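You operate a simulated robot arm through the tools that you are given. There is no shell and no other tool.

You run a simulated robot arm. Do the job below in one go: nothing can be reset, and whatever is moved stays where it is left.

TASK
Put things in order on the handling bench. At the end: the black relay marked twenty (marked "20 A") stands where the grey rubber mount stood; the green brush is on the white board; the grey rubber mount is on the brown closed carton (marked "STOCK"); the plug box (marked "PLUGS") stands where the green brush stood; whatever was shut is shut again. Leave all else as you found it, and nothing knocked over.

It is judged by the outcome, as a careful person would: the job done as asked, and still so three seconds after it is handed in. It fails if anything else is knocked over, pushed out of place, dropped, spilled or broken.

THE ROBOT
A 6-joint arm with a two-finger gripper, fixed in place. Base frame: the origin is at the foot of the arm, x ahead of it, y to its left, z up; the work surface is at about z = 800. Lengths are in mm, angles in rad, forces in N, time in s.
With the tool pointing down near the work surface it reaches from about 100 to 700 mm from the base axis. Its first joint turns from -1.152 to 1.152 rad. Payload 2.45 kg.
Tool frame: the origin (TCP) lies between the finger pads and is the grasp point; the fingertips stand 30 mm ahead of it; z points along the fingers, y is the line along which they close. Largest opening 106 mm; the body of the gripper starts 79 mm behind the TCP.
Orientation is that of the tool frame in the base frame, as [roll, pitch, yaw] about the fixed x, y, z axes, in that order (R = Rz(yaw) Ry(pitch) Rx(roll)). With the fingers straight down and closing along the base's y, the tool's x points along the base's -x, its y along +y and its z along -z.

THE INTERFACE
- The arm moves only by the tool jog_arm. Its argument "deltas" is text: rows parted by semicolons, each of 7 numbers parted by spaces: the shift along the tool's x, y, z in mm, then the turn, a rotation vector about the tool's x, y, z in degrees, then the finger opening in mm, from 0 to 106. In form: dx dy dz ax ay az grip; .... A call has 1 to 20 rows; each row shifts and turns the commanded pose from where the row before left it, along the tool's axes as they then stand. Each row takes 0.2 s and may step no farther than 50 mm and 0.15 rad from the row before; otherwise, or with a gripper value out of range, the whole call is refused. Where a pose cannot be reached the arm comes as near as it can. A force on the tool above 40 N (or 10 N above the force at the start of the call, whichever is more), or a blocked arm, ends the call early, and 0.2 s more pass. Each finger travels about 153 mm/s and halts on what it meets, pressing with about 32 N; the grip force reading is that of the motor and also rises with nothing between the fingers. The clock runs only during rows and for 0.2 s after the last one: add rows that do not move to give the fingers time. It gives the time, the measured TCP pose, the force on the tool (base axes), the opening and the grip force at its end, in the units of the frame above (readings bear some noise), with the torque about the TCP (base axes, N m) and any sound that the robot's microphone picked up.
- Cameras (640 x 400 px; columns grow to the right, rows downward): "scene" is fixed at [77.4, 444, 1405.7]; the picture's right is [-0.61, -0.80, 0.00], its down [-0.55, 0.42, -0.72] and it looks along [0.57, -0.43, -0.70] (base axes); focal length 324 px, centre (320, 200). "wrist" rides on the gripper at [76, -2, -106] in the tool frame; the picture's right is [0.02, 1.00, 0.00], its down [-0.78, 0.02, -0.62] and it looks along [-0.62, 0.01, 0.78] (tool axes); focal length 247 px, centre (320, 200). There is no depth. A picture from a camera that has moved, and an enlarged one, comes with that camera's place and axes in the base frame and with its lens. The place of the scene camera against the robot may be out by one fixed shift of up to 25 mm in any direction.
- grab_frame(camera): a new picture of that camera. No time passes.
- close_up(camera, box): a new picture of the part [left, top, right, bottom] of that camera's present view, enlarged. No time passes.
- close_job(): hands the job in; it is judged then, once.

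Places have to be worked out from the pictures, the camera data and where the tool is seen. Open the gripper and draw the arm clear of the work before you hand the job in, unless the task says otherwise.

The tools are called after "Emit:" as a command line: name --argument value ..., lists and objects as JSON in quotes. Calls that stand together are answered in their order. jog_arm: Moves the arm, as the interface text tells. Its arguments: {"type":"object","properties":{"deltas":{"type":"string"}},"required":["deltas"]} The other tools are called the same way: grab_frame (camera) takes a picture; close_up (camera, box) takes an enlarged picture of a part of a camera's view; close_job () hands the job in.

At the start:

```text
time_s: 0.0
position: [426.2, 138.1, 1096.1]
ee_rot: [-3.14, 0.0, -3.14]
ft_force: [0.2, 0.3, -0.5]
ft_torque: [-0.03, 0.01, 0.0]
width: 106.4
grip_force: 0.1
```

scene: 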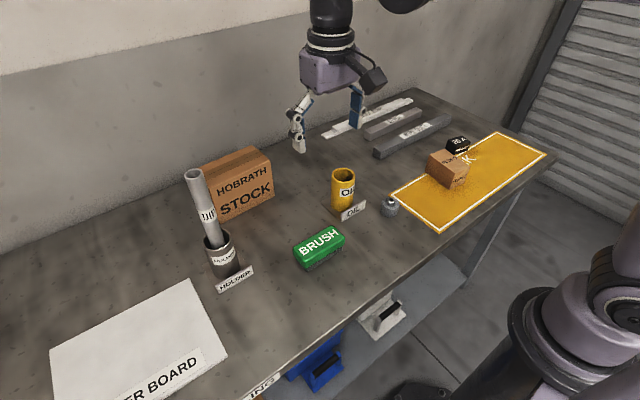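
wrist: 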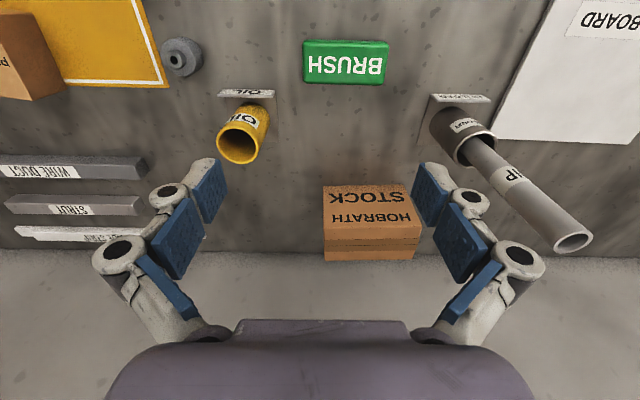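

I start by looking closely at the objects on the bench from the fixed camera and wrist camera.

Emit:
close_up --camera "scene" --box '[380, 100, 560, 240]'

Emit:
close_up --camera "scene" --box '[160, 130, 400, 300]'

Emit:
close_up --camera "scene" --box '[200, 260, 440, 400]'

Emit:
close_up --camera "wrist" --box '[0, 0, 320, 260]'

Emit:
close_up --camera "wrist" --box '[300, 0, 640, 280]'

```text
2.86 times, centred on (470, 170) of scene
camera zoom: at [77.4, 444.0, 1405.7], right [-0.61, -0.8, 0.0], down [-0.55, 0.42, -0.72], along [0.57, -0.43, -0.7], focal length 925 px, centre (-109, 286)
```

zoom: 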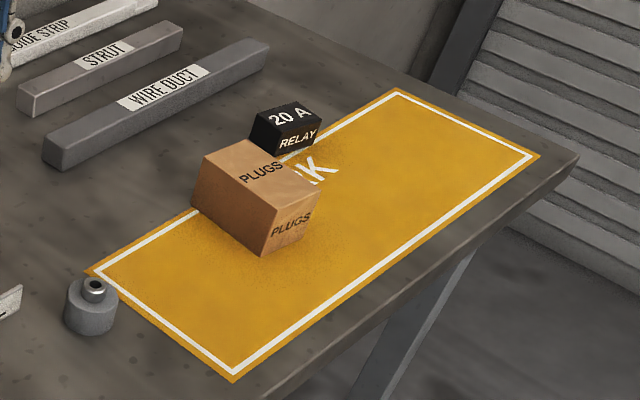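

```text
2.35 times, centred on (280, 215) of scene
camera zoom: at [77.4, 444.0, 1405.7], right [-0.61, -0.8, 0.0], down [-0.55, 0.42, -0.72], along [0.57, -0.43, -0.7], focal length 762 px, centre (414, 165)
```

zoom: 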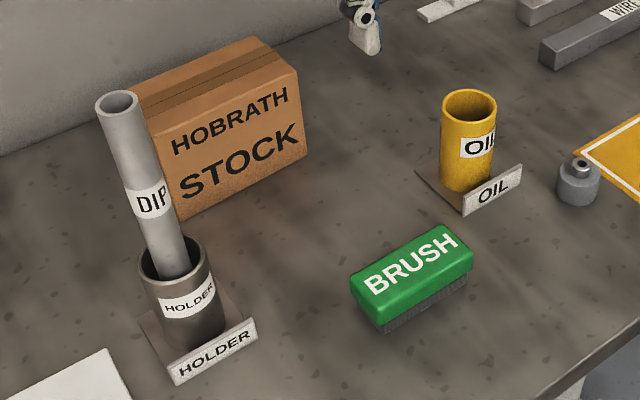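

```text
2.67 times, centred on (320, 330) of scene
camera zoom: at [77.4, 444.0, 1405.7], right [-0.61, -0.8, 0.0], down [-0.55, 0.42, -0.72], along [0.57, -0.43, -0.7], focal length 863 px, centre (320, -147)
```

zoom: 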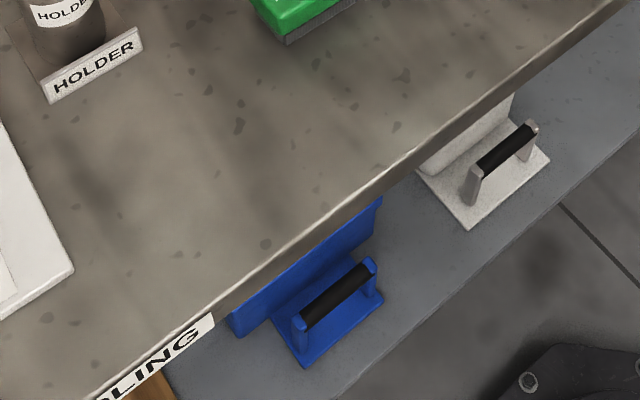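

```text
1.54 times, centred on (160, 130) of wrist
camera zoom: at [347.2, 136.7, 1204.3], right [-0.02, 1.0, 0.0], down [0.78, 0.02, 0.62], along [0.62, 0.01, -0.78], focal length 380 px, centre (566, 308)
```

zoom: 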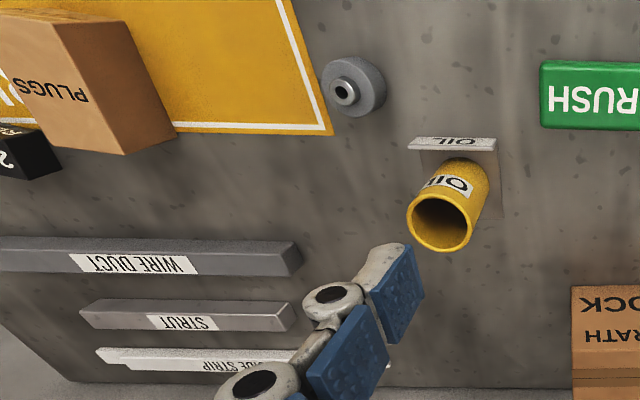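

```text
1.43 times, centred on (470, 140) of wrist
camera zoom: at [347.2, 136.7, 1204.3], right [-0.02, 1.0, 0.0], down [0.78, 0.02, 0.62], along [0.62, 0.01, -0.78], focal length 353 px, centre (106, 286)
```

zoom: 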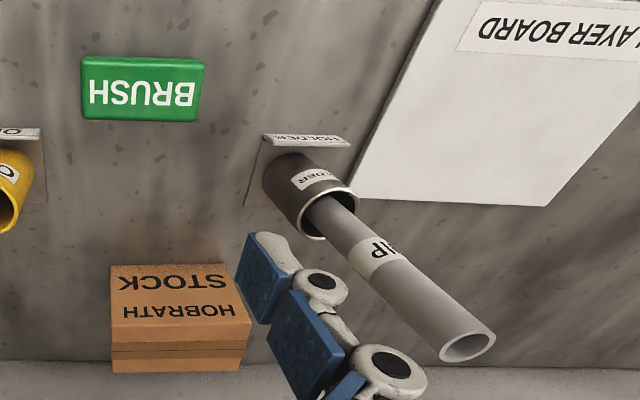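

The brush is at about (409, 171), the mount at about (408, -55), and the carton front at x≈630. I move sideways at this safe height, toward -y, to view the relay and plug box from above.

Emit:
jog_arm --deltas "0 -48 0 0 0 0 106; 0 -48 0 0 0 0 106; 0 -48 0 0 0 0 106; 0 -48 0 0 0 0 106; 0 -48 0 0 0 0 106; 0 -48 0 0 0 0 106; 0 0 0 0 0 0 106; 0 0 0 0 0 0 106"

Emit:
grab_frame --camera "wrist"

Emit:
grab_frame --camera "scene"

```text
time_s: 1.8
position: [424.4, -148.9, 1095.9]
ee_rot: [-3.141, -0.001, -3.14]
ft_force: [-0.1, 0.6, -0.9]
ft_torque: [0.01, 0.03, 0.02]
width: 106.3
grip_force: 0.1
```

```text
taken
camera wrist: at [346.1, -149.6, 1203.7], right [-0.02, 1.0, 0.0], down [0.78, 0.02, 0.62], along [0.62, 0.01, -0.78], focal length 247 px, centre (320, 200)
```

wrist: 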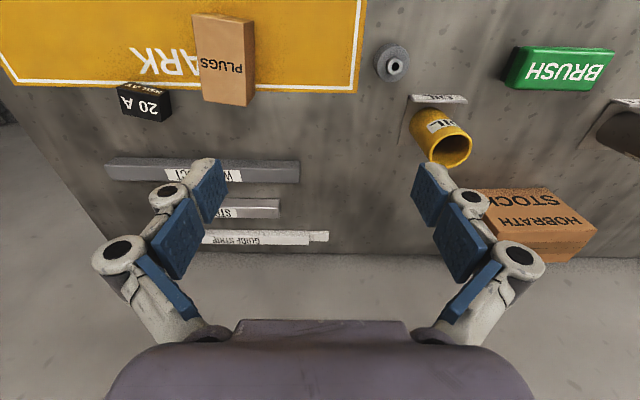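

```text
taken
```

scene: 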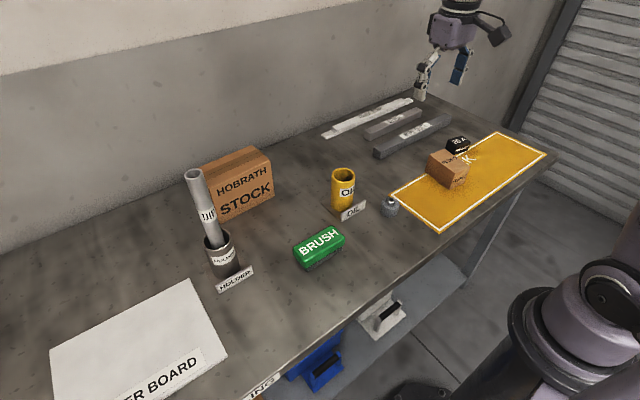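

The plug box and relay sit at the top of the frame. I move the tool back toward the base (tool +x) so they come nearer the middle of the view.

Emit:
jog_arm --deltas "45 0 0 0 0 0 106; 45 0 0 0 0 0 106; 45 0 0 0 0 0 106; 0 0 0 0 0 0 106; 0 0 0 0 0 0 106"

Emit:
grab_frame --camera "wrist"

Emit:
close_up --camera "wrist" --box '[80, 60, 280, 190]'

Emit:
close_up --camera "wrist" --box '[340, 60, 640, 260]'

```text
time_s: 3.0
position: [288.8, -148.8, 1098.3]
ee_rot: [3.141, -0.001, -3.14]
ft_force: [-0.1, -0.4, -0.1]
ft_torque: [-0.01, -0.01, 0.02]
width: 106.0
grip_force: 0.1
```

```text
taken
camera wrist: at [211.8, -150.5, 1206.5], right [-0.02, 1.0, 0.0], down [0.78, 0.02, 0.62], along [0.62, 0.01, -0.78], focal length 247 px, centre (320, 200)
```

wrist: 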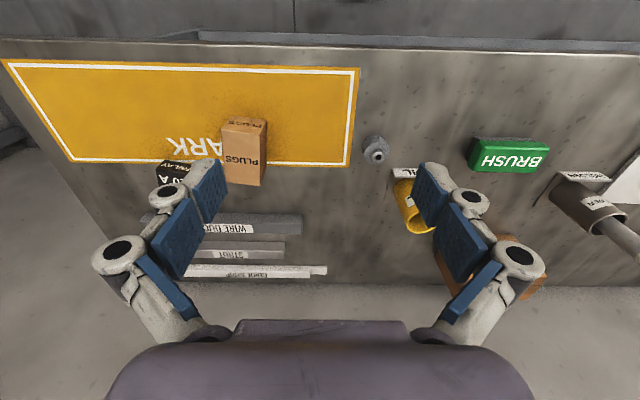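

```text
3.08 times, centred on (180, 125) of wrist
camera zoom: at [211.8, -150.5, 1206.5], right [-0.02, 1.0, 0.0], down [0.78, 0.02, 0.62], along [0.62, 0.01, -0.78], focal length 760 px, centre (751, 431)
```

zoom: 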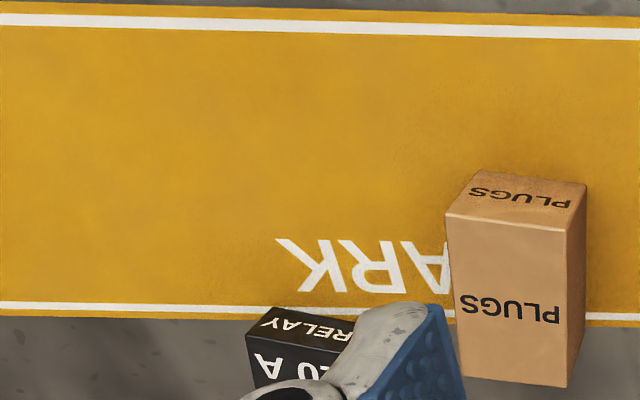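

```text
2.00 times, centred on (490, 160) of wrist
camera zoom: at [211.8, -150.5, 1206.5], right [-0.02, 1.0, 0.0], down [0.78, 0.02, 0.62], along [0.62, 0.01, -0.78], focal length 494 px, centre (-20, 280)
```

zoom: 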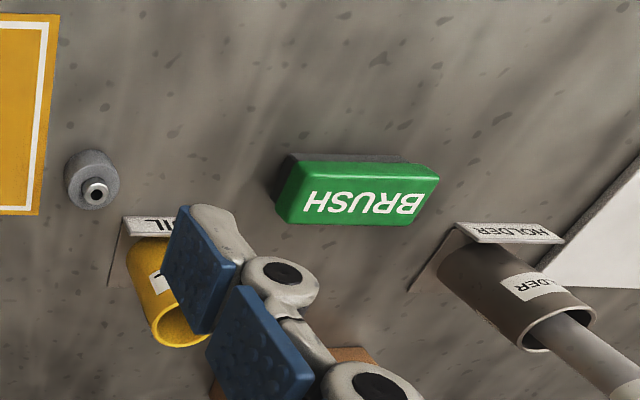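

The plug box is about 60×92×60 mm near (409, -272), turned about -7.5°, and the relay is near (465, -400). Next I move over to the brush side, staying high, for a better look at the brush, the carton and the board.

Emit:
jog_arm --deltas "-6 46 0 0 0 0 106; -6 46 0 0 0 0 106; -6 46 0 0 0 0 106; -6 46 0 0 0 0 106; -6 46 0 0 0 0 106; -6 46 0 0 0 0 106; -5 43 0 0 0 0 106; 0 0 0 0 0 0 106; 0 0 0 0 0 0 106"

Emit:
grab_frame --camera "wrist"

Emit:
close_up --camera "wrist" --box '[220, 60, 420, 190]'

Emit:
close_up --camera "wrist" --box '[400, 60, 640, 240]'

Emit:
close_up --camera "wrist" --box '[200, 160, 460, 300]'

```text
time_s: 5.0
position: [334.0, 167.3, 1094.9]
ee_rot: [3.141, -0.001, 3.142]
ft_force: [-0.9, -0.9, 0.4]
ft_torque: [0.01, -0.02, 0.02]
width: 105.9
grip_force: 0.1
```

```text
taken
camera wrist: at [254.8, 165.7, 1203.8], right [-0.02, 1.0, 0.0], down [0.78, 0.02, 0.62], along [0.62, 0.01, -0.78], focal length 247 px, centre (320, 200)
```

wrist: 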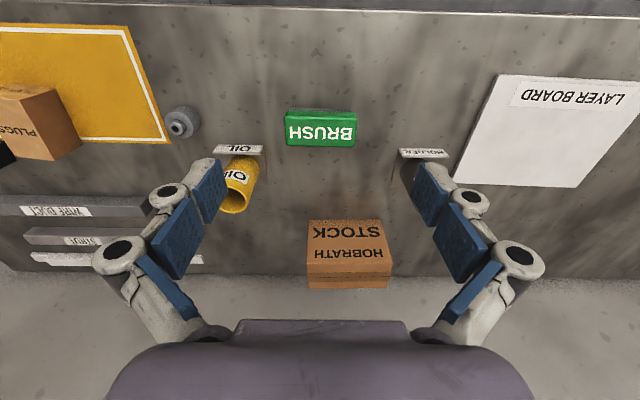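

```text
3.08 times, centred on (320, 125) of wrist
camera zoom: at [254.8, 165.7, 1203.8], right [-0.02, 1.0, 0.0], down [0.78, 0.02, 0.62], along [0.62, 0.01, -0.78], focal length 760 px, centre (320, 431)
```

zoom: 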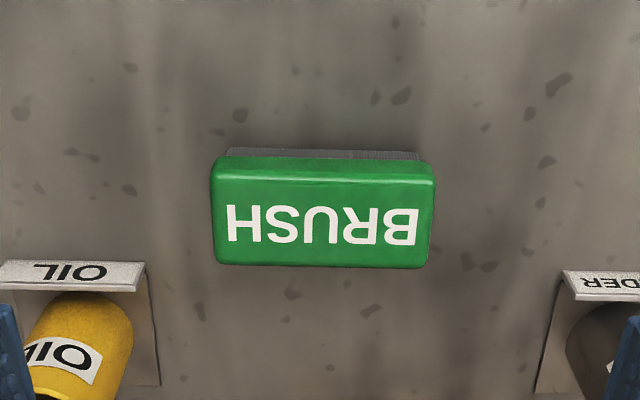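

```text
2.22 times, centred on (520, 150) of wrist
camera zoom: at [254.8, 165.7, 1203.8], right [-0.02, 1.0, 0.0], down [0.78, 0.02, 0.62], along [0.62, 0.01, -0.78], focal length 549 px, centre (-124, 311)
```

zoom: 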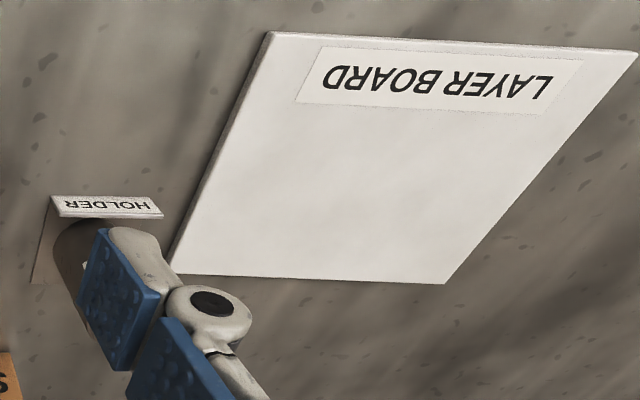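

```text
2.46 times, centred on (330, 230) of wrist
camera zoom: at [254.8, 165.7, 1203.8], right [-0.02, 1.0, 0.0], down [0.78, 0.02, 0.62], along [0.62, 0.01, -0.78], focal length 608 px, centre (295, 126)
```

zoom: 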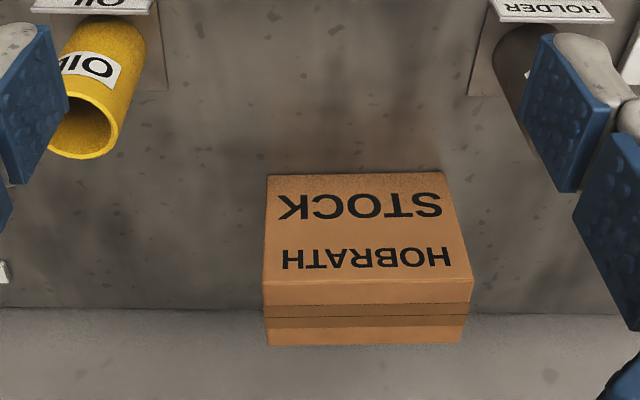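

The brush is aligned with the base axes: x 387–432, y 115–223, top at z≈844, with the green block starting at about z≈817. The board spans about x 333–525, y 423–675, and is empty. I move above the brush and turn the tool so the fingers close along x.

Emit:
jog_arm --deltas "-37 1 0 0 0 0 106; -38 1 0 0 0 0 106; 0 0 0 0 0 -8.2 106; 0 0 0 0 0 -8.2 106; 0 0 0 0 0 -8.2 106; 0 0 0 0 0 -8.2 106; 0 0 0 0 0 -8.2 106; 0 0 0 0 0 -8.2 106; 0 0 0 0 0 -8.2 106; 0 0 0 0 0 -8.2 106; 0 0 0 0 0 -8.2 106; 0 0 0 0 0 -8.2 106; 0 0 0 0 0 -8 106; 0 0 0 0 0 0 106; 0 0 0 0 0 0 106"

Emit:
grab_frame --camera "wrist"

Emit:
grab_frame --camera "scene"

```text
time_s: 8.2
position: [405.7, 171.9, 1096.2]
ee_rot: [3.141, 0.0, -1.567]
ft_force: [0.0, 0.0, -1.2]
ft_torque: [-0.01, -0.03, 0.02]
width: 106.0
grip_force: 0.1
```

```text
taken
camera wrist: at [406.7, 95.1, 1204.0], right [-1.0, -0.02, 0.0], down [-0.02, 0.78, 0.62], along [-0.01, 0.62, -0.78], focal length 247 px, centre (320, 200)
```

wrist: 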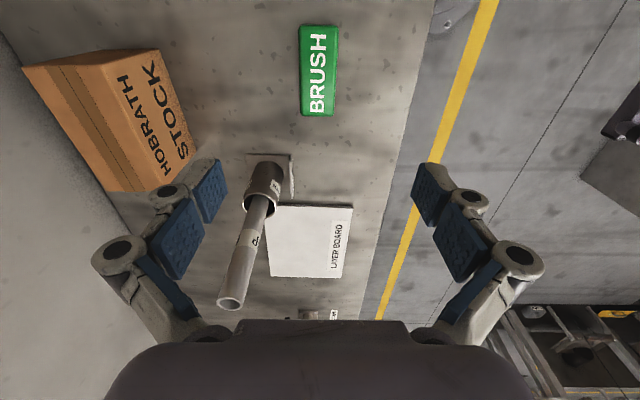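

```text
taken
```

scene: 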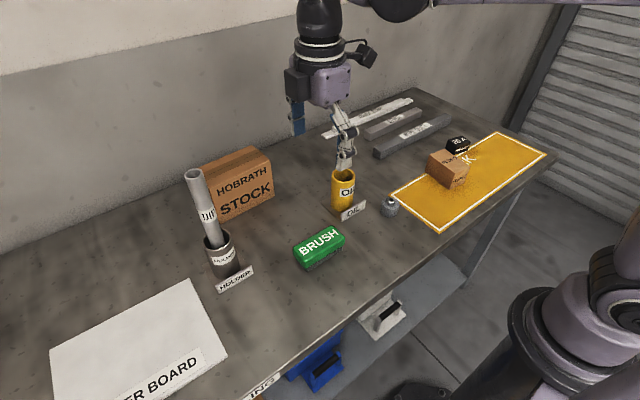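

The readings put the tool at about (406, 171, 1096) with the brush centre near (409, 169). I correct the offset and come down to just above the brush to check the alignment.

Emit:
jog_arm --deltas "2 -3 45 0 0 0 106; 0 0 45 0 0 0 106; 0 0 45 0 0 0 106; 0 0 40 0 0 0 106; 0 0 25 0 0 0 90; 0 0 0 0 0 0 90; 0 0 0 0 0 0 90"

Emit:
grab_frame --camera "wrist"

Emit:
close_up --camera "scene" --box '[240, 150, 400, 280]'

```text
time_s: 9.8
position: [411.7, 169.4, 895.2]
ee_rot: [-3.141, 0.001, -1.571]
ft_force: [0.1, 0.4, -0.4]
ft_torque: [-0.02, 0.01, 0.02]
width: 90.1
grip_force: 0.0
```

```text
taken
camera wrist: at [410.4, 92.6, 1003.0], right [-1.0, -0.02, 0.0], down [-0.02, 0.78, 0.62], along [-0.01, 0.62, -0.78], focal length 247 px, centre (320, 200)
```

wrist: 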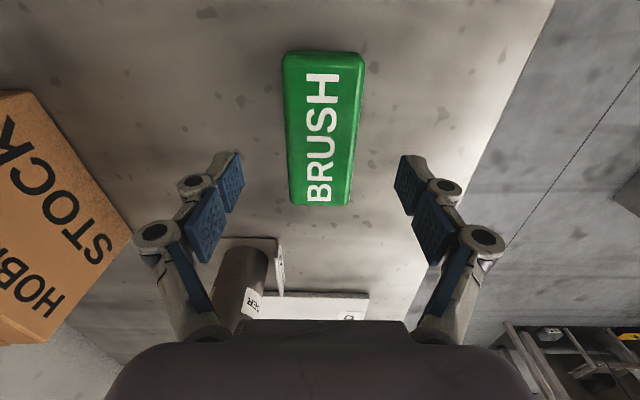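

```text
3.08 times, centred on (320, 215) of scene
camera zoom: at [77.4, 444.0, 1405.7], right [-0.61, -0.8, 0.0], down [-0.55, 0.42, -0.72], along [0.57, -0.43, -0.7], focal length 996 px, centre (320, 154)
```

zoom: 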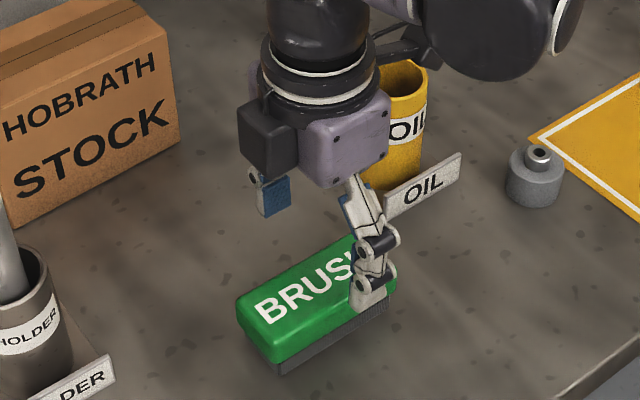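

The brush is centred under the tool and is about 48 mm wide in x. I lower to TCP z≈837 and close on the green block.

Emit:
jog_arm --deltas "0 0 30 0 0 0 90; 0 0 28 0 0 0 90; 0 0 0 0 0 0 90; 0 0 0 0 0 0 70; 0 0 0 0 0 0 50; 0 0 0 0 0 0 38; 0 0 0 0 0 0 34; 0 0 0 0 0 0 34; 0 0 0 0 0 0 34"

Emit:
grab_frame --camera "wrist"

Emit:
close_up --camera "scene" --box '[240, 150, 400, 280]'

```text
time_s: 11.8
position: [410.3, 168.9, 836.0]
ee_rot: [-3.141, 0.001, -1.571]
ft_force: [-0.8, 0.1, -1.1]
ft_torque: [0.01, 0.03, -0.04]
width: 48.7
grip_force: 31.9
```

```text
taken
camera wrist: at [409.7, 93.7, 943.9], right [-1.0, -0.02, 0.0], down [-0.02, 0.78, 0.62], along [-0.01, 0.62, -0.78], focal length 247 px, centre (320, 200)
```

wrist: 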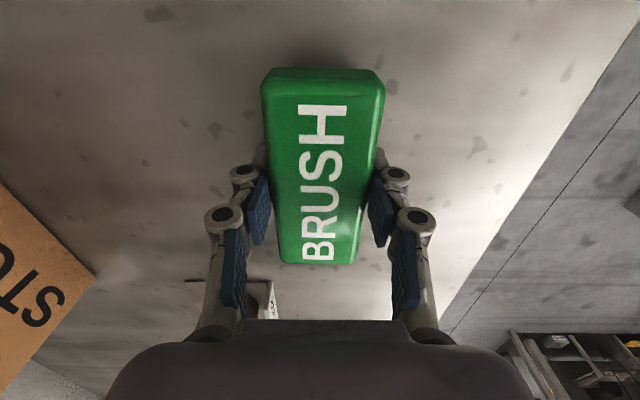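

```text
3.08 times, centred on (320, 215) of scene
camera zoom: at [77.4, 444.0, 1405.7], right [-0.61, -0.8, 0.0], down [-0.55, 0.42, -0.72], along [0.57, -0.43, -0.7], focal length 996 px, centre (320, 154)
```

zoom: 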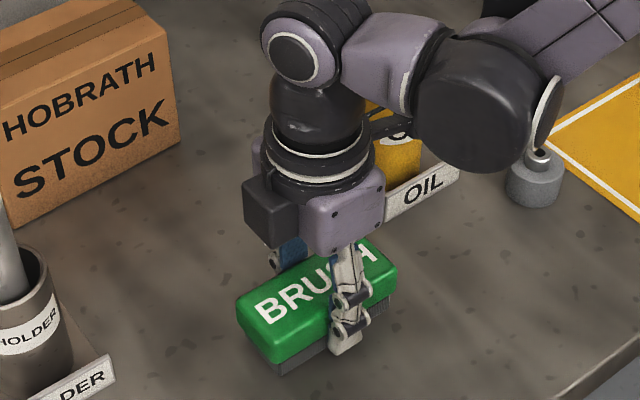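

The brush is gripped (48.7 mm opening). I lift 100 mm and carry it along x≈370, well clear of the dip rod (top near (497, 347, 1066)), to above the white board.

Emit:
jog_arm --deltas "0 0 -20 0 0 0 34; 0 0 -40 0 0 0 34; 0 0 -40 0 0 0 34; 0 40 0 0 0 0 34; -40 0 0 0 0 0 34; -42 0 0 0 0 0 34; -42 0 0 0 0 0 34; -42 0 0 0 0 0 34; -42 0 0 0 0 0 34; -42 0 0 0 0 0 34; -42 0 0 0 0 0 34; -39 0 0 0 0 0 34; 0 -30 0 0 0 0 34; 0 -30 0 0 0 0 34; 0 0 0 0 0 0 34; 0 0 0 0 0 0 34"

Emit:
grab_frame --camera "wrist"

Emit:
grab_frame --camera "scene"

```text
time_s: 15.2
position: [429.2, 498.6, 937.4]
ee_rot: [3.141, -0.001, -1.57]
ft_force: [0.0, -0.1, -1.0]
ft_torque: [-0.02, 0.01, 0.04]
width: 48.5
grip_force: 32.1
```

```text
taken
camera wrist: at [428.8, 423.0, 1046.4], right [-1.0, -0.02, 0.0], down [-0.02, 0.78, 0.62], along [-0.01, 0.62, -0.78], focal length 247 px, centre (320, 200)
```

wrist: 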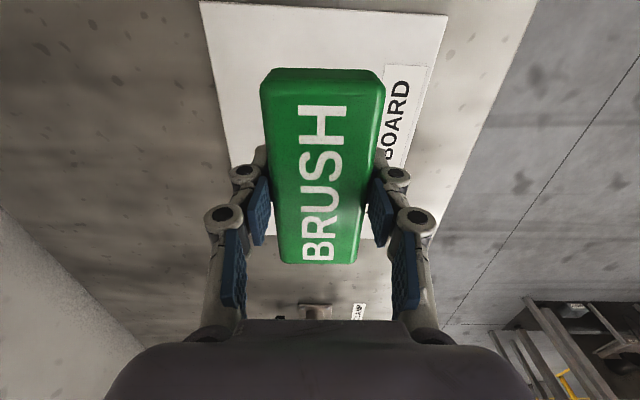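

```text
taken
```

scene: 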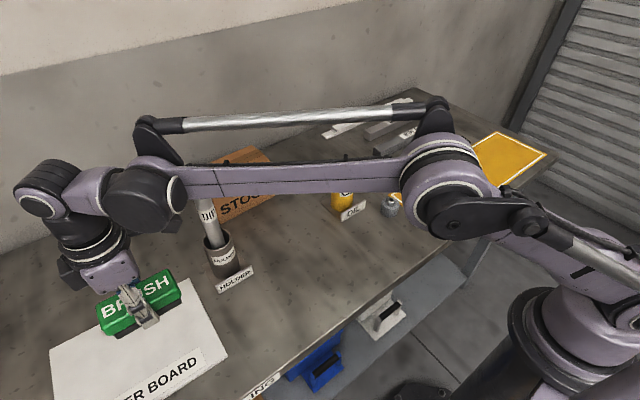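

The brush is above the board, well inside its edges (board y from 425, x 331–521). I lower to about 20 mm above expected contact, then feel down in small steps.

Emit:
jog_arm --deltas "0 0 40 0 0 0 34; 0 0 40 0 0 0 34; 0 0 0 0 0 0 34; 0 0 4 0 0 0 34; 0 0 3 0 0 0 34; 0 0 0 0 0 0 34"

Emit:
close_up --camera "scene" --box '[40, 250, 240, 400]'

```text
time_s: 16.6
position: [429.3, 500.7, 852.2]
ee_rot: [-3.141, 0.001, -1.572]
ft_force: [-0.6, -0.2, -2.1]
ft_torque: [0.02, -0.01, -0.01]
width: 48.4
grip_force: 32.3
```

```text
2.67 times, centred on (140, 325) of scene
camera zoom: at [77.5, 444.0, 1405.7], right [-0.61, -0.8, 0.0], down [-0.55, 0.42, -0.72], along [0.57, -0.43, -0.7], focal length 863 px, centre (800, -133)
```

zoom: 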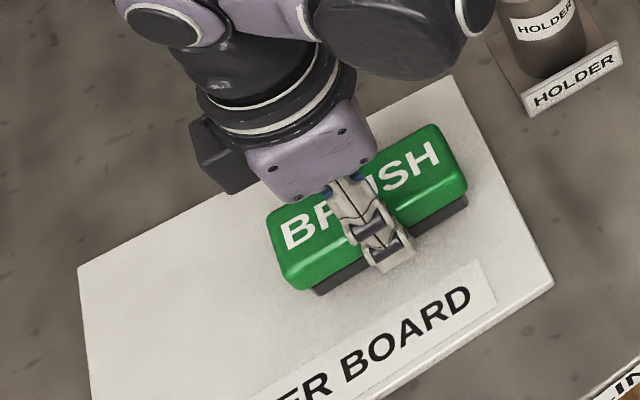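

The brush is just above the board with no contact yet. I go on down in 1.5–2 mm steps while watching the force.

Emit:
jog_arm --deltas "0 0 2 0 0 0 34; 0 0 2 0 0 0 34; 0 0 0 0 0 0 34"

Emit:
close_up --camera "scene" --box '[80, 270, 220, 370]'

```text
time_s: 17.4
position: [429.3, 501.1, 846.6]
ee_rot: [3.14, 0.001, -1.57]
ft_force: [0.6, 0.2, -1.6]
ft_torque: [0.02, 0.0, 0.0]
width: 48.5
grip_force: 31.7
```

```text
4.00 times, centred on (150, 320) of scene
camera zoom: at [77.5, 444.0, 1405.7], right [-0.61, -0.8, 0.0], down [-0.55, 0.42, -0.72], along [0.57, -0.43, -0.7], focal length 1295 px, centre (1000, -280)
```

zoom: 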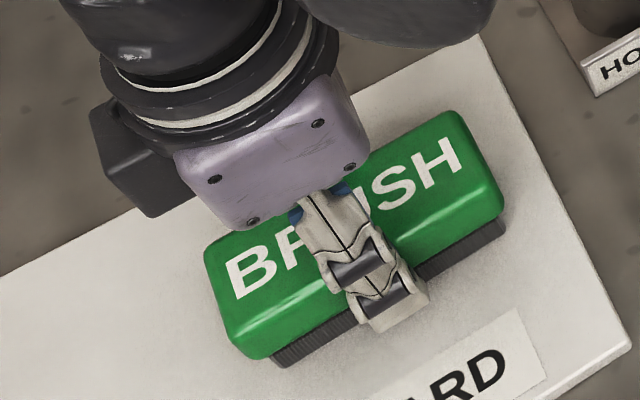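

Still no contact at z≈846, so I continue down in 1.5 mm steps.

Emit:
jog_arm --deltas "0 0 1.5 0 0 0 34; 0 0 1.5 0 0 0 34; 0 0 0 0 0 0 34"

```text
time_s: 18.2
position: [427.9, 499.8, 846.5]
ee_rot: [-3.142, 0.001, -1.567]
ft_force: [0.0, 0.4, 23.9]
ft_torque: [-0.08, 0.04, -0.05]
width: 48.6
grip_force: 31.7
```

Contact: 24 N upward at z≈846. I ease back a little to relieve the force, open the fingers gently, and lift off.

Emit:
jog_arm --deltas "0 0 -1.5 0 0 0 34; 0 0 0 0 0 0 44; 0 0 0 0 0 0 56; 0 0 0 0 0 0 70; 0 0 0 0 0 0 80; 0 0 0 0 0 0 80; 0 0 -30 0 0 0 80; 0 0 -45 0 0 0 80; 0 0 -45 0 0 0 80; 0 0 0 0 0 0 80; 0 0 0 0 0 0 80"

Emit:
grab_frame --camera "wrist"

Emit:
grab_frame --camera "scene"

```text
time_s: 20.6
position: [428.9, 498.2, 962.2]
ee_rot: [-3.141, 0.001, -1.57]
ft_force: [-0.7, -0.1, -0.5]
ft_torque: [-0.03, -0.03, -0.02]
width: 80.0
grip_force: 0.0
```

```text
taken
camera wrist: at [427.9, 422.0, 1071.3], right [-1.0, -0.02, 0.0], down [-0.02, 0.78, 0.62], along [-0.01, 0.62, -0.78], focal length 247 px, centre (320, 200)
```

wrist: 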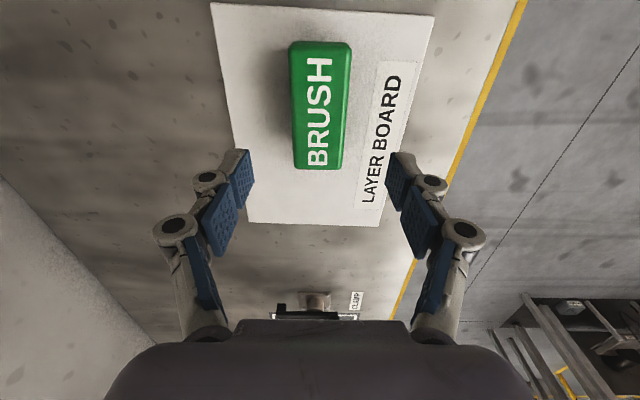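

```text
taken
```

scene: 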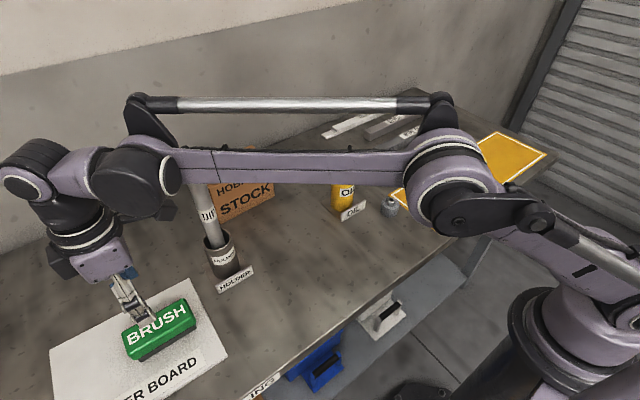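

The brush stands squarely on the board. I rise and travel back across at x≈369, clear of the rod, to the plug box side.

Emit:
jog_arm --deltas "0 30 -30 0 0 0 106; 0 30 -30 0 0 0 106; 48 0 0 0 0 0 106; 48 0 0 0 0 0 106; 48 0 0 0 0 0 106; 48 0 0 0 0 0 106; 48 0 0 0 0 0 106; 48 0 0 0 0 0 106; 48 0 0 0 0 0 106; 48 0 0 0 0 0 106; 48 0 0 0 0 0 106; 48 0 0 0 0 0 106; 48 0 0 0 0 0 106; 48 0 0 0 0 0 106; 48 0 0 0 0 0 106; 48 0 0 0 0 0 106; 48 0 0 0 0 0 106; 48 0 0 0 0 0 106; 0 0 0 0 0 0 106"

Emit:
jog_arm --deltas "0 0 0 0 0 8.2 106; 0 0 0 0 0 8.2 106; 0 0 0 0 0 8.2 106; 0 0 0 0 0 8.2 106; 0 0 0 0 0 8.2 106; 0 0 0 0 0 8.2 106; 0 0 0 0 0 8.2 106; 0 0 0 0 0 8.2 106; 0 0 0 0 0 8.2 106; 0 0 0 0 0 8.2 106; 0 0 0 0 0 8 106; 0 0 0 0 0 7.5 106; 0 0 0 0 0 0 106; 0 0 0 0 0 0 106"

Emit:
grab_frame --camera "wrist"

Emit:
close_up --camera "wrist" --box '[200, 20, 440, 170]'

Emit:
grab_frame --camera "scene"

```text
time_s: 24.6
position: [368.5, -268.6, 1025.3]
ee_rot: [-3.14, -0.002, -1.57]
ft_force: [-0.1, -1.6, 0.8]
ft_torque: [0.0, -0.02, 0.0]
width: 106.1
grip_force: 0.0
```

```text
time_s: 27.6
position: [371.5, -267.3, 1026.3]
ee_rot: [-3.141, 0.002, 3.01]
ft_force: [0.0, -0.9, 0.1]
ft_torque: [-0.03, -0.02, -0.02]
width: 105.9
grip_force: 0.0
```

```text
taken
camera wrist: at [293.2, -259.7, 1133.6], right [0.11, 0.99, 0.0], down [0.78, -0.09, 0.62], along [0.62, -0.07, -0.78], focal length 247 px, centre (320, 200)
```

wrist: 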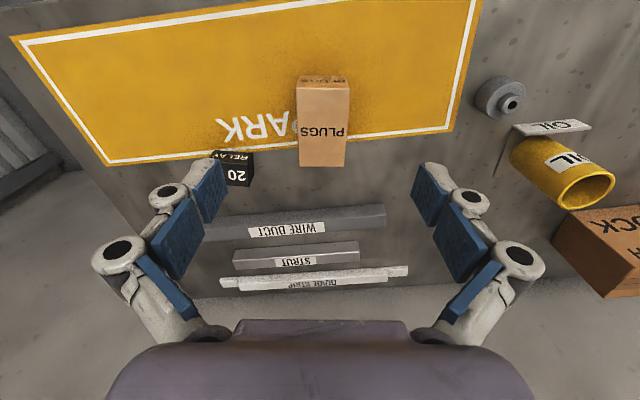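

```text
2.67 times, centred on (320, 95) of wrist
camera zoom: at [293.2, -259.7, 1133.6], right [0.11, 0.99, 0.0], down [0.78, -0.09, 0.62], along [0.62, -0.07, -0.78], focal length 659 px, centre (320, 480)
```

zoom: 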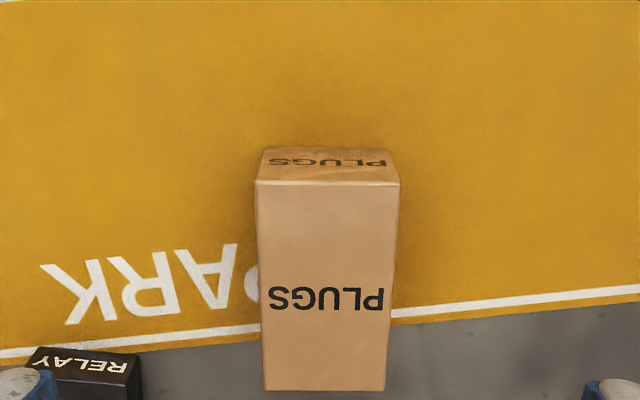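

```text
taken
```

scene: 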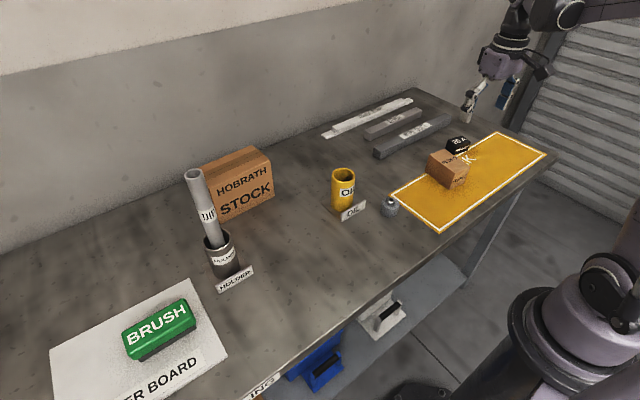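

The box is aligned with the tool, centred near (409.3, -270.1), about 57 mm wide and 59 mm tall. I move over it and descend to just above it.

Emit:
jog_arm --deltas "-39.6 3 0 0 0 0 90; 0 0 45 0 0 0 84; 0 0 45 0 0 0 84; 0 0 30 0 0 0 84; 0 0 0 0 0 0 84; 0 0 0 0 0 0 84"

Emit:
grab_frame --camera "wrist"

Emit:
close_up --camera "scene" --box '[380, 80, 540, 210]'

```text
time_s: 29.0
position: [408.0, -269.8, 905.3]
ee_rot: [3.141, 0.001, 3.01]
ft_force: [0.3, -0.2, 0.3]
ft_torque: [-0.01, 0.0, -0.02]
width: 83.7
grip_force: 0.0
```

```text
taken
camera wrist: at [330.2, -262.1, 1014.4], right [0.11, 0.99, 0.0], down [0.78, -0.09, 0.62], along [0.62, -0.07, -0.78], focal length 247 px, centre (320, 200)
```

wrist: 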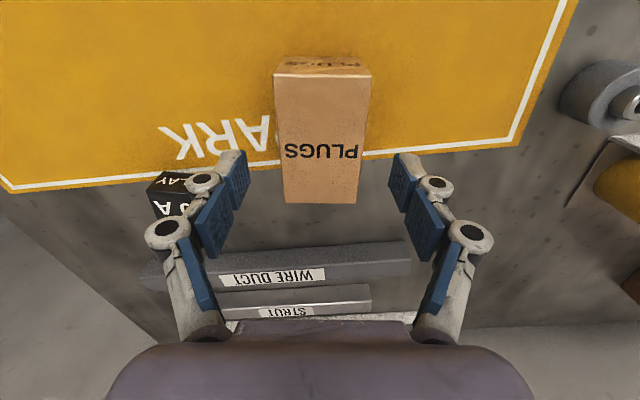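

```text
3.08 times, centred on (460, 145) of scene
camera zoom: at [77.4, 444.0, 1405.7], right [-0.61, -0.8, 0.0], down [-0.55, 0.42, -0.72], along [0.57, -0.43, -0.7], focal length 996 px, centre (-111, 369)
```

zoom: 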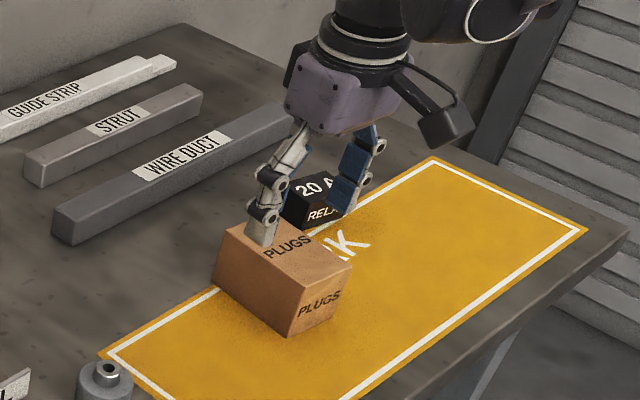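

The fingers straddle the box and the relay stays clear of the left finger. I descend to z≈835 and close.

Emit:
jog_arm --deltas "0 0 35 0 0 0 84; 0 0 35 0 0 0 84; 0 0 0 0 0 0 84; 0 0 0 0 0 0 70; 0 0 0 0 0 0 58; 0 0 0 0 0 0 48; 0 0 0 0 0 0 44; 0 0 0 0 0 0 44"

Emit:
grab_frame --camera "wrist"

Emit:
close_up --camera "scene" --box '[380, 80, 540, 210]'

```text
time_s: 30.8
position: [407.9, -270.4, 837.1]
ee_rot: [-3.141, 0.0, 3.01]
ft_force: [-0.2, 1.1, 0.4]
ft_torque: [0.05, 0.01, 0.03]
width: 57.2
grip_force: 31.9
```

```text
taken
camera wrist: at [329.2, -261.7, 944.9], right [0.11, 0.99, 0.0], down [0.78, -0.09, 0.62], along [0.62, -0.07, -0.78], focal length 247 px, centre (320, 200)
```

wrist: 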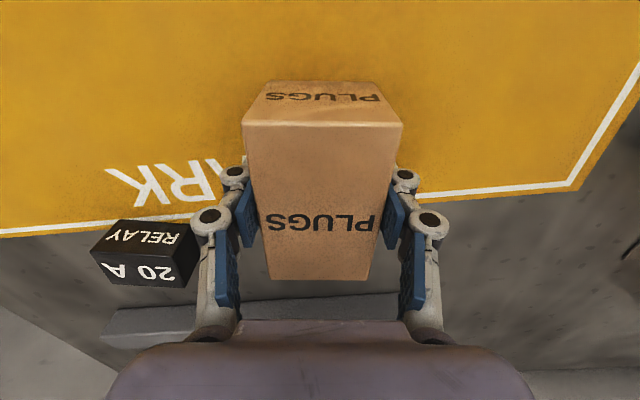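

```text
3.08 times, centred on (460, 145) of scene
camera zoom: at [77.4, 444.0, 1405.7], right [-0.61, -0.8, 0.0], down [-0.55, 0.42, -0.72], along [0.57, -0.43, -0.7], focal length 996 px, centre (-111, 369)
```

zoom: 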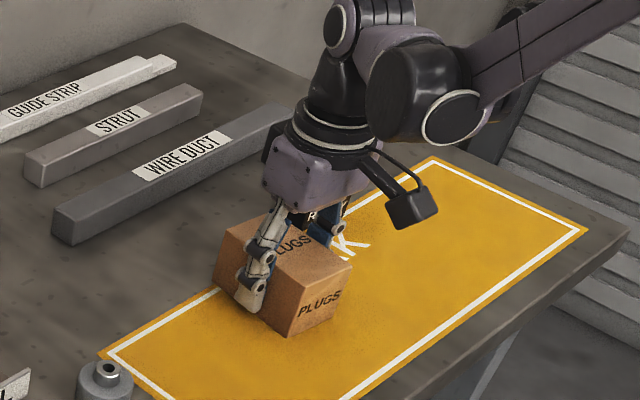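

Box gripped at 57.2 mm. I lift it 120 mm, square it to the bench, and carry it along +y to where the brush stood (409.5, 169.5).

Emit:
jog_arm --deltas "0 0 -20 0 0 0 44; 0 0 -50 0 0 0 44; 0 0 -50 0 0 0 44; 0 0 0 0 0 -7.54 44; 0 40 0 0 0 0 44; 0 50 0 0 0 0 44; 0 50 0 0 0 0 44; 0 50 0 0 0 0 44; 0 50 0 0 0 0 44; 0 50 0 0 0 0 44; 0 50 0 0 0 0 44; 0 50 0 0 0 0 44; 0 49.5 0 0 0 0 44; 0 0 0 0 0 0 44; 0 0 0 0 0 0 44; 0 0 0 0 0 0 44"

Emit:
grab_frame --camera "wrist"

Emit:
grab_frame --camera "scene"

```text
time_s: 34.2
position: [409.8, 169.8, 955.7]
ee_rot: [-3.141, 0.0, -3.14]
ft_force: [-0.1, -0.3, -0.7]
ft_torque: [-0.01, 0.01, 0.0]
width: 57.3
grip_force: 31.9
```

```text
taken
camera wrist: at [331.1, 168.6, 1063.5], right [-0.02, 1.0, 0.0], down [0.78, 0.02, 0.62], along [0.62, 0.01, -0.78], focal length 247 px, centre (320, 200)
```

wrist: 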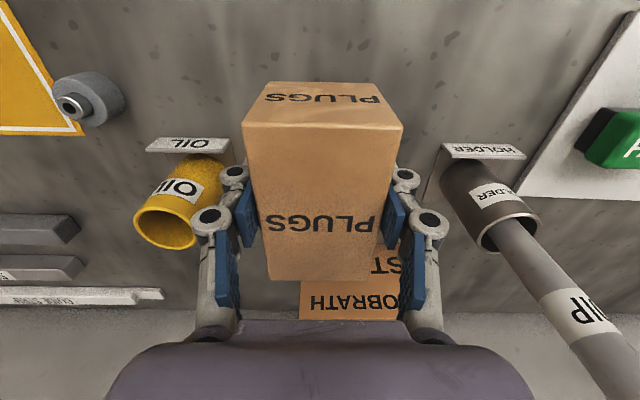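

```text
taken
```

scene: 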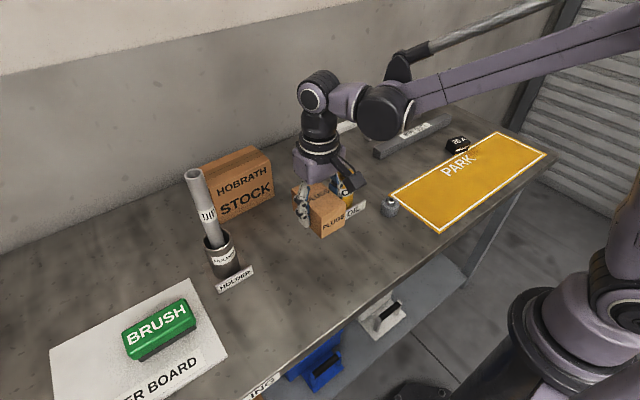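

The box is above the brush's old spot. I lower it most of the way, then feel for the bench.

Emit:
jog_arm --deltas "0 0 45 0 0 0 44; 0 0 45 0 0 0 44; 0 0 20 0 0 0 44; 0 0 5 0 0 0 44; 0 0 0 0 0 0 44; 0 0 0 0 0 0 44"

Emit:
jog_arm --deltas "0 0 1.5 0 0 0 44; 0 0 1.5 0 0 0 44; 0 0 0 0 0 0 44"

```text
time_s: 35.6
position: [407.6, 169.7, 839.2]
ee_rot: [-3.141, 0.0, 3.141]
ft_force: [0.0, 0.9, -1.4]
ft_torque: [0.02, 0.0, -0.02]
width: 57.3
grip_force: 31.9
```

```text
time_s: 36.4
position: [409.0, 169.6, 838.1]
ee_rot: [3.14, 0.0, -3.141]
ft_force: [-1.4, 1.9, 7.8]
ft_torque: [-0.01, -0.18, 0.06]
width: 57.2
grip_force: 31.7
```

Light contact (about 8 N). I open gradually, lift off, and look.

Emit:
jog_arm --deltas "0 0 0 0 0 0 54; 0 0 0 0 0 0 64; 0 0 0 0 0 0 76; 0 0 0 0 0 0 84; 0 0 0 0 0 0 84; 0 0 -35 0 0 0 84; 0 0 -45 0 0 0 84; 0 0 -45 0 0 0 84; 0 0 0 0 0 0 84; 0 0 0 0 0 0 84"

Emit:
grab_frame --camera "wrist"

Emit:
grab_frame --camera "scene"

```text
time_s: 38.6
position: [406.4, 166.0, 960.6]
ee_rot: [-3.141, 0.0, -3.14]
ft_force: [-0.5, -0.1, 0.3]
ft_torque: [0.01, -0.03, 0.0]
width: 84.1
grip_force: 0.0
```

```text
taken
camera wrist: at [328.9, 165.3, 1068.6], right [-0.02, 1.0, 0.0], down [0.78, 0.02, 0.62], along [0.62, 0.01, -0.78], focal length 247 px, centre (320, 200)
```

wrist: 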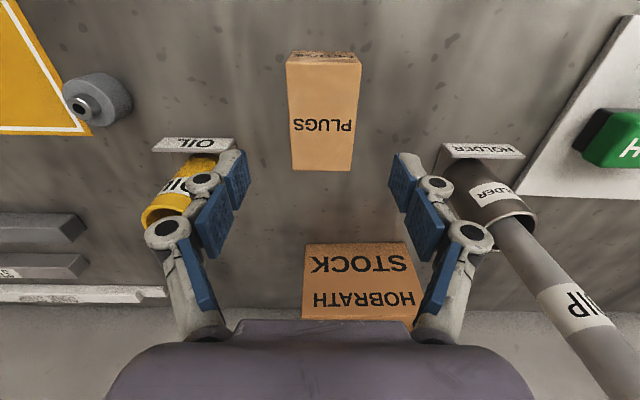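

```text
taken
```

scene: 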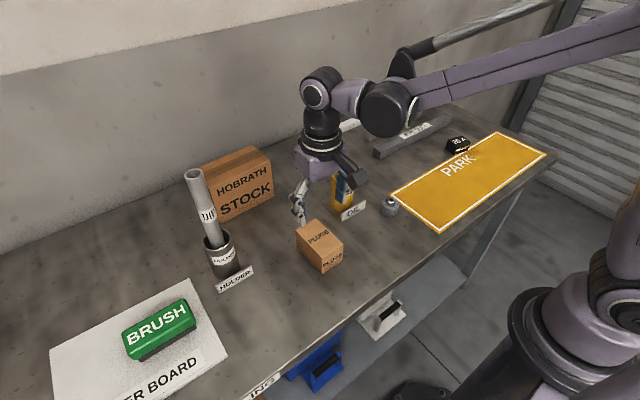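

The plug box stands upright on the brush's spot. Next is the mount: I move back and toward -y so I can view it closely.

Emit:
jog_arm --deltas "48 0 -10 0 0 0 84; 0 -45 0 0 0 0 84; 0 -45 0 0 0 0 84; 0 -45 0 0 0 0 84; 0 -45 0 0 0 0 84; 0 -44 0 0 0 0 84; 0 0 0 0 0 0 84; 0 0 0 0 0 0 84"

Emit:
grab_frame --camera "wrist"

Emit:
close_up --camera "wrist" --box '[240, 60, 400, 180]'

Emit:
close_up --camera "scene" --box '[350, 170, 450, 240]'

```text
time_s: 40.4
position: [356.8, -55.4, 971.2]
ee_rot: [3.141, 0.0, -3.14]
ft_force: [1.0, -0.2, -0.3]
ft_torque: [0.01, -0.01, 0.01]
width: 84.0
grip_force: 0.1
```

```text
taken
camera wrist: at [278.0, -57.1, 1079.1], right [-0.02, 1.0, 0.0], down [0.78, 0.02, 0.62], along [0.62, 0.01, -0.78], focal length 247 px, centre (320, 200)
```

wrist: 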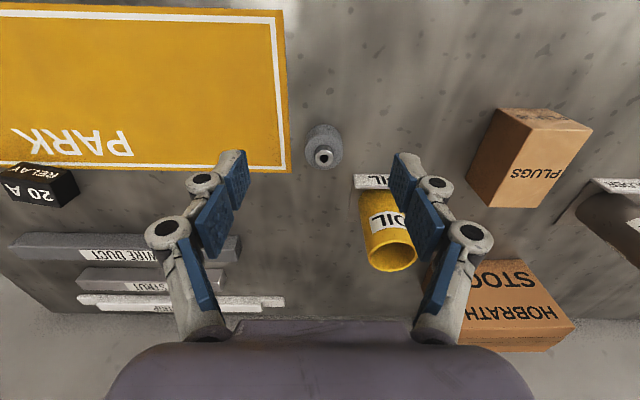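

```text
3.33 times, centred on (320, 120) of wrist
camera zoom: at [278.0, -57.1, 1079.1], right [-0.02, 1.0, 0.0], down [0.78, 0.02, 0.62], along [0.62, 0.01, -0.78], focal length 823 px, centre (320, 467)
```

zoom: 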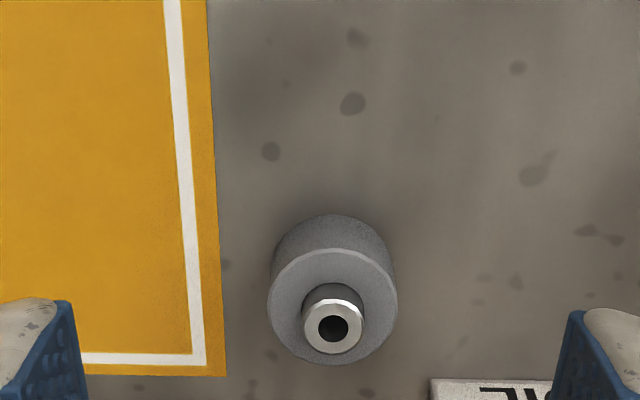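

```text
5.71 times, centred on (400, 205) of scene
camera zoom: at [77.4, 444.0, 1405.7], right [-0.61, -0.8, 0.0], down [-0.55, 0.42, -0.72], along [0.57, -0.43, -0.7], focal length 1850 px, centre (-137, 171)
```

zoom: 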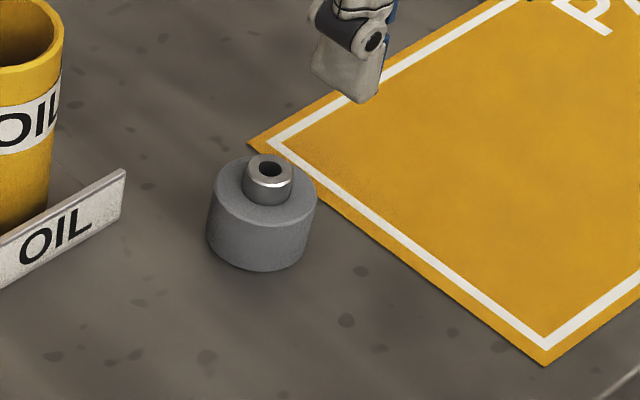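

The mount is about 43 mm in diameter with a body about 29 mm tall and a stud to about 43 mm, at roughly (+53, +4) from the tool. I move over it and descend to just above for an alignment check.

Emit:
jog_arm --deltas "-27 2 0 0 0 0 76; -26.5 2.2 0 0 0 0 76; 0 0 40 0 0 0 76; 0 0 35 0 0 0 76; 0 0 0 0 0 0 76; 0 0 0 0 0 0 76"

Emit:
grab_frame --camera "wrist"

Emit:
close_up --camera "wrist" --box '[220, 60, 420, 190]'

Emit:
close_up --camera "scene" --box '[330, 130, 450, 230]'

```text
time_s: 41.8
position: [413.2, -52.3, 895.4]
ee_rot: [3.141, -0.001, -3.141]
ft_force: [-0.4, 0.0, 0.2]
ft_torque: [0.0, 0.01, -0.01]
width: 76.0
grip_force: 0.0
```

```text
taken
camera wrist: at [334.5, -53.7, 1003.7], right [-0.02, 1.0, 0.0], down [0.78, 0.02, 0.62], along [0.62, 0.01, -0.78], focal length 247 px, centre (320, 200)
```

wrist: 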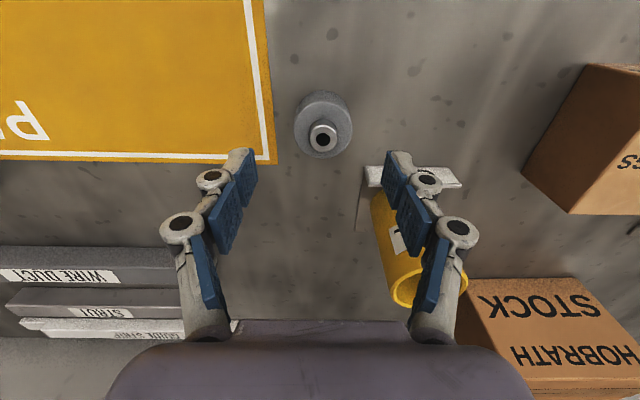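

```text
3.08 times, centred on (320, 125) of wrist
camera zoom: at [334.5, -53.7, 1003.7], right [-0.02, 1.0, 0.0], down [0.78, 0.02, 0.62], along [0.62, 0.01, -0.78], focal length 760 px, centre (320, 431)
```

zoom: 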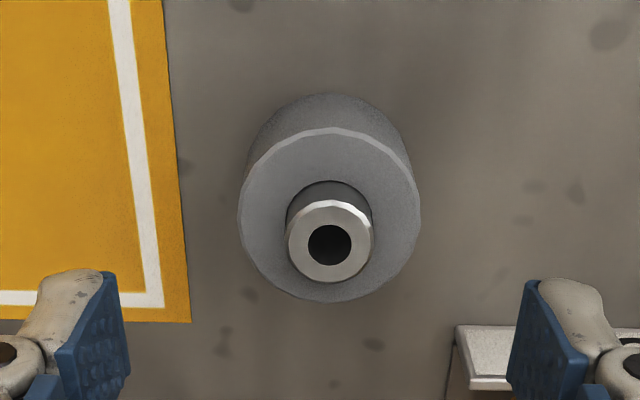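

```text
4.00 times, centred on (390, 180) of scene
camera zoom: at [77.4, 444.0, 1405.7], right [-0.61, -0.8, 0.0], down [-0.55, 0.42, -0.72], along [0.57, -0.43, -0.7], focal length 1295 px, centre (40, 280)
```

zoom: 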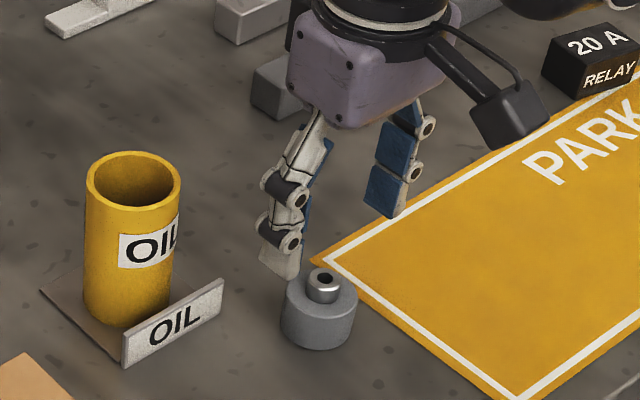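

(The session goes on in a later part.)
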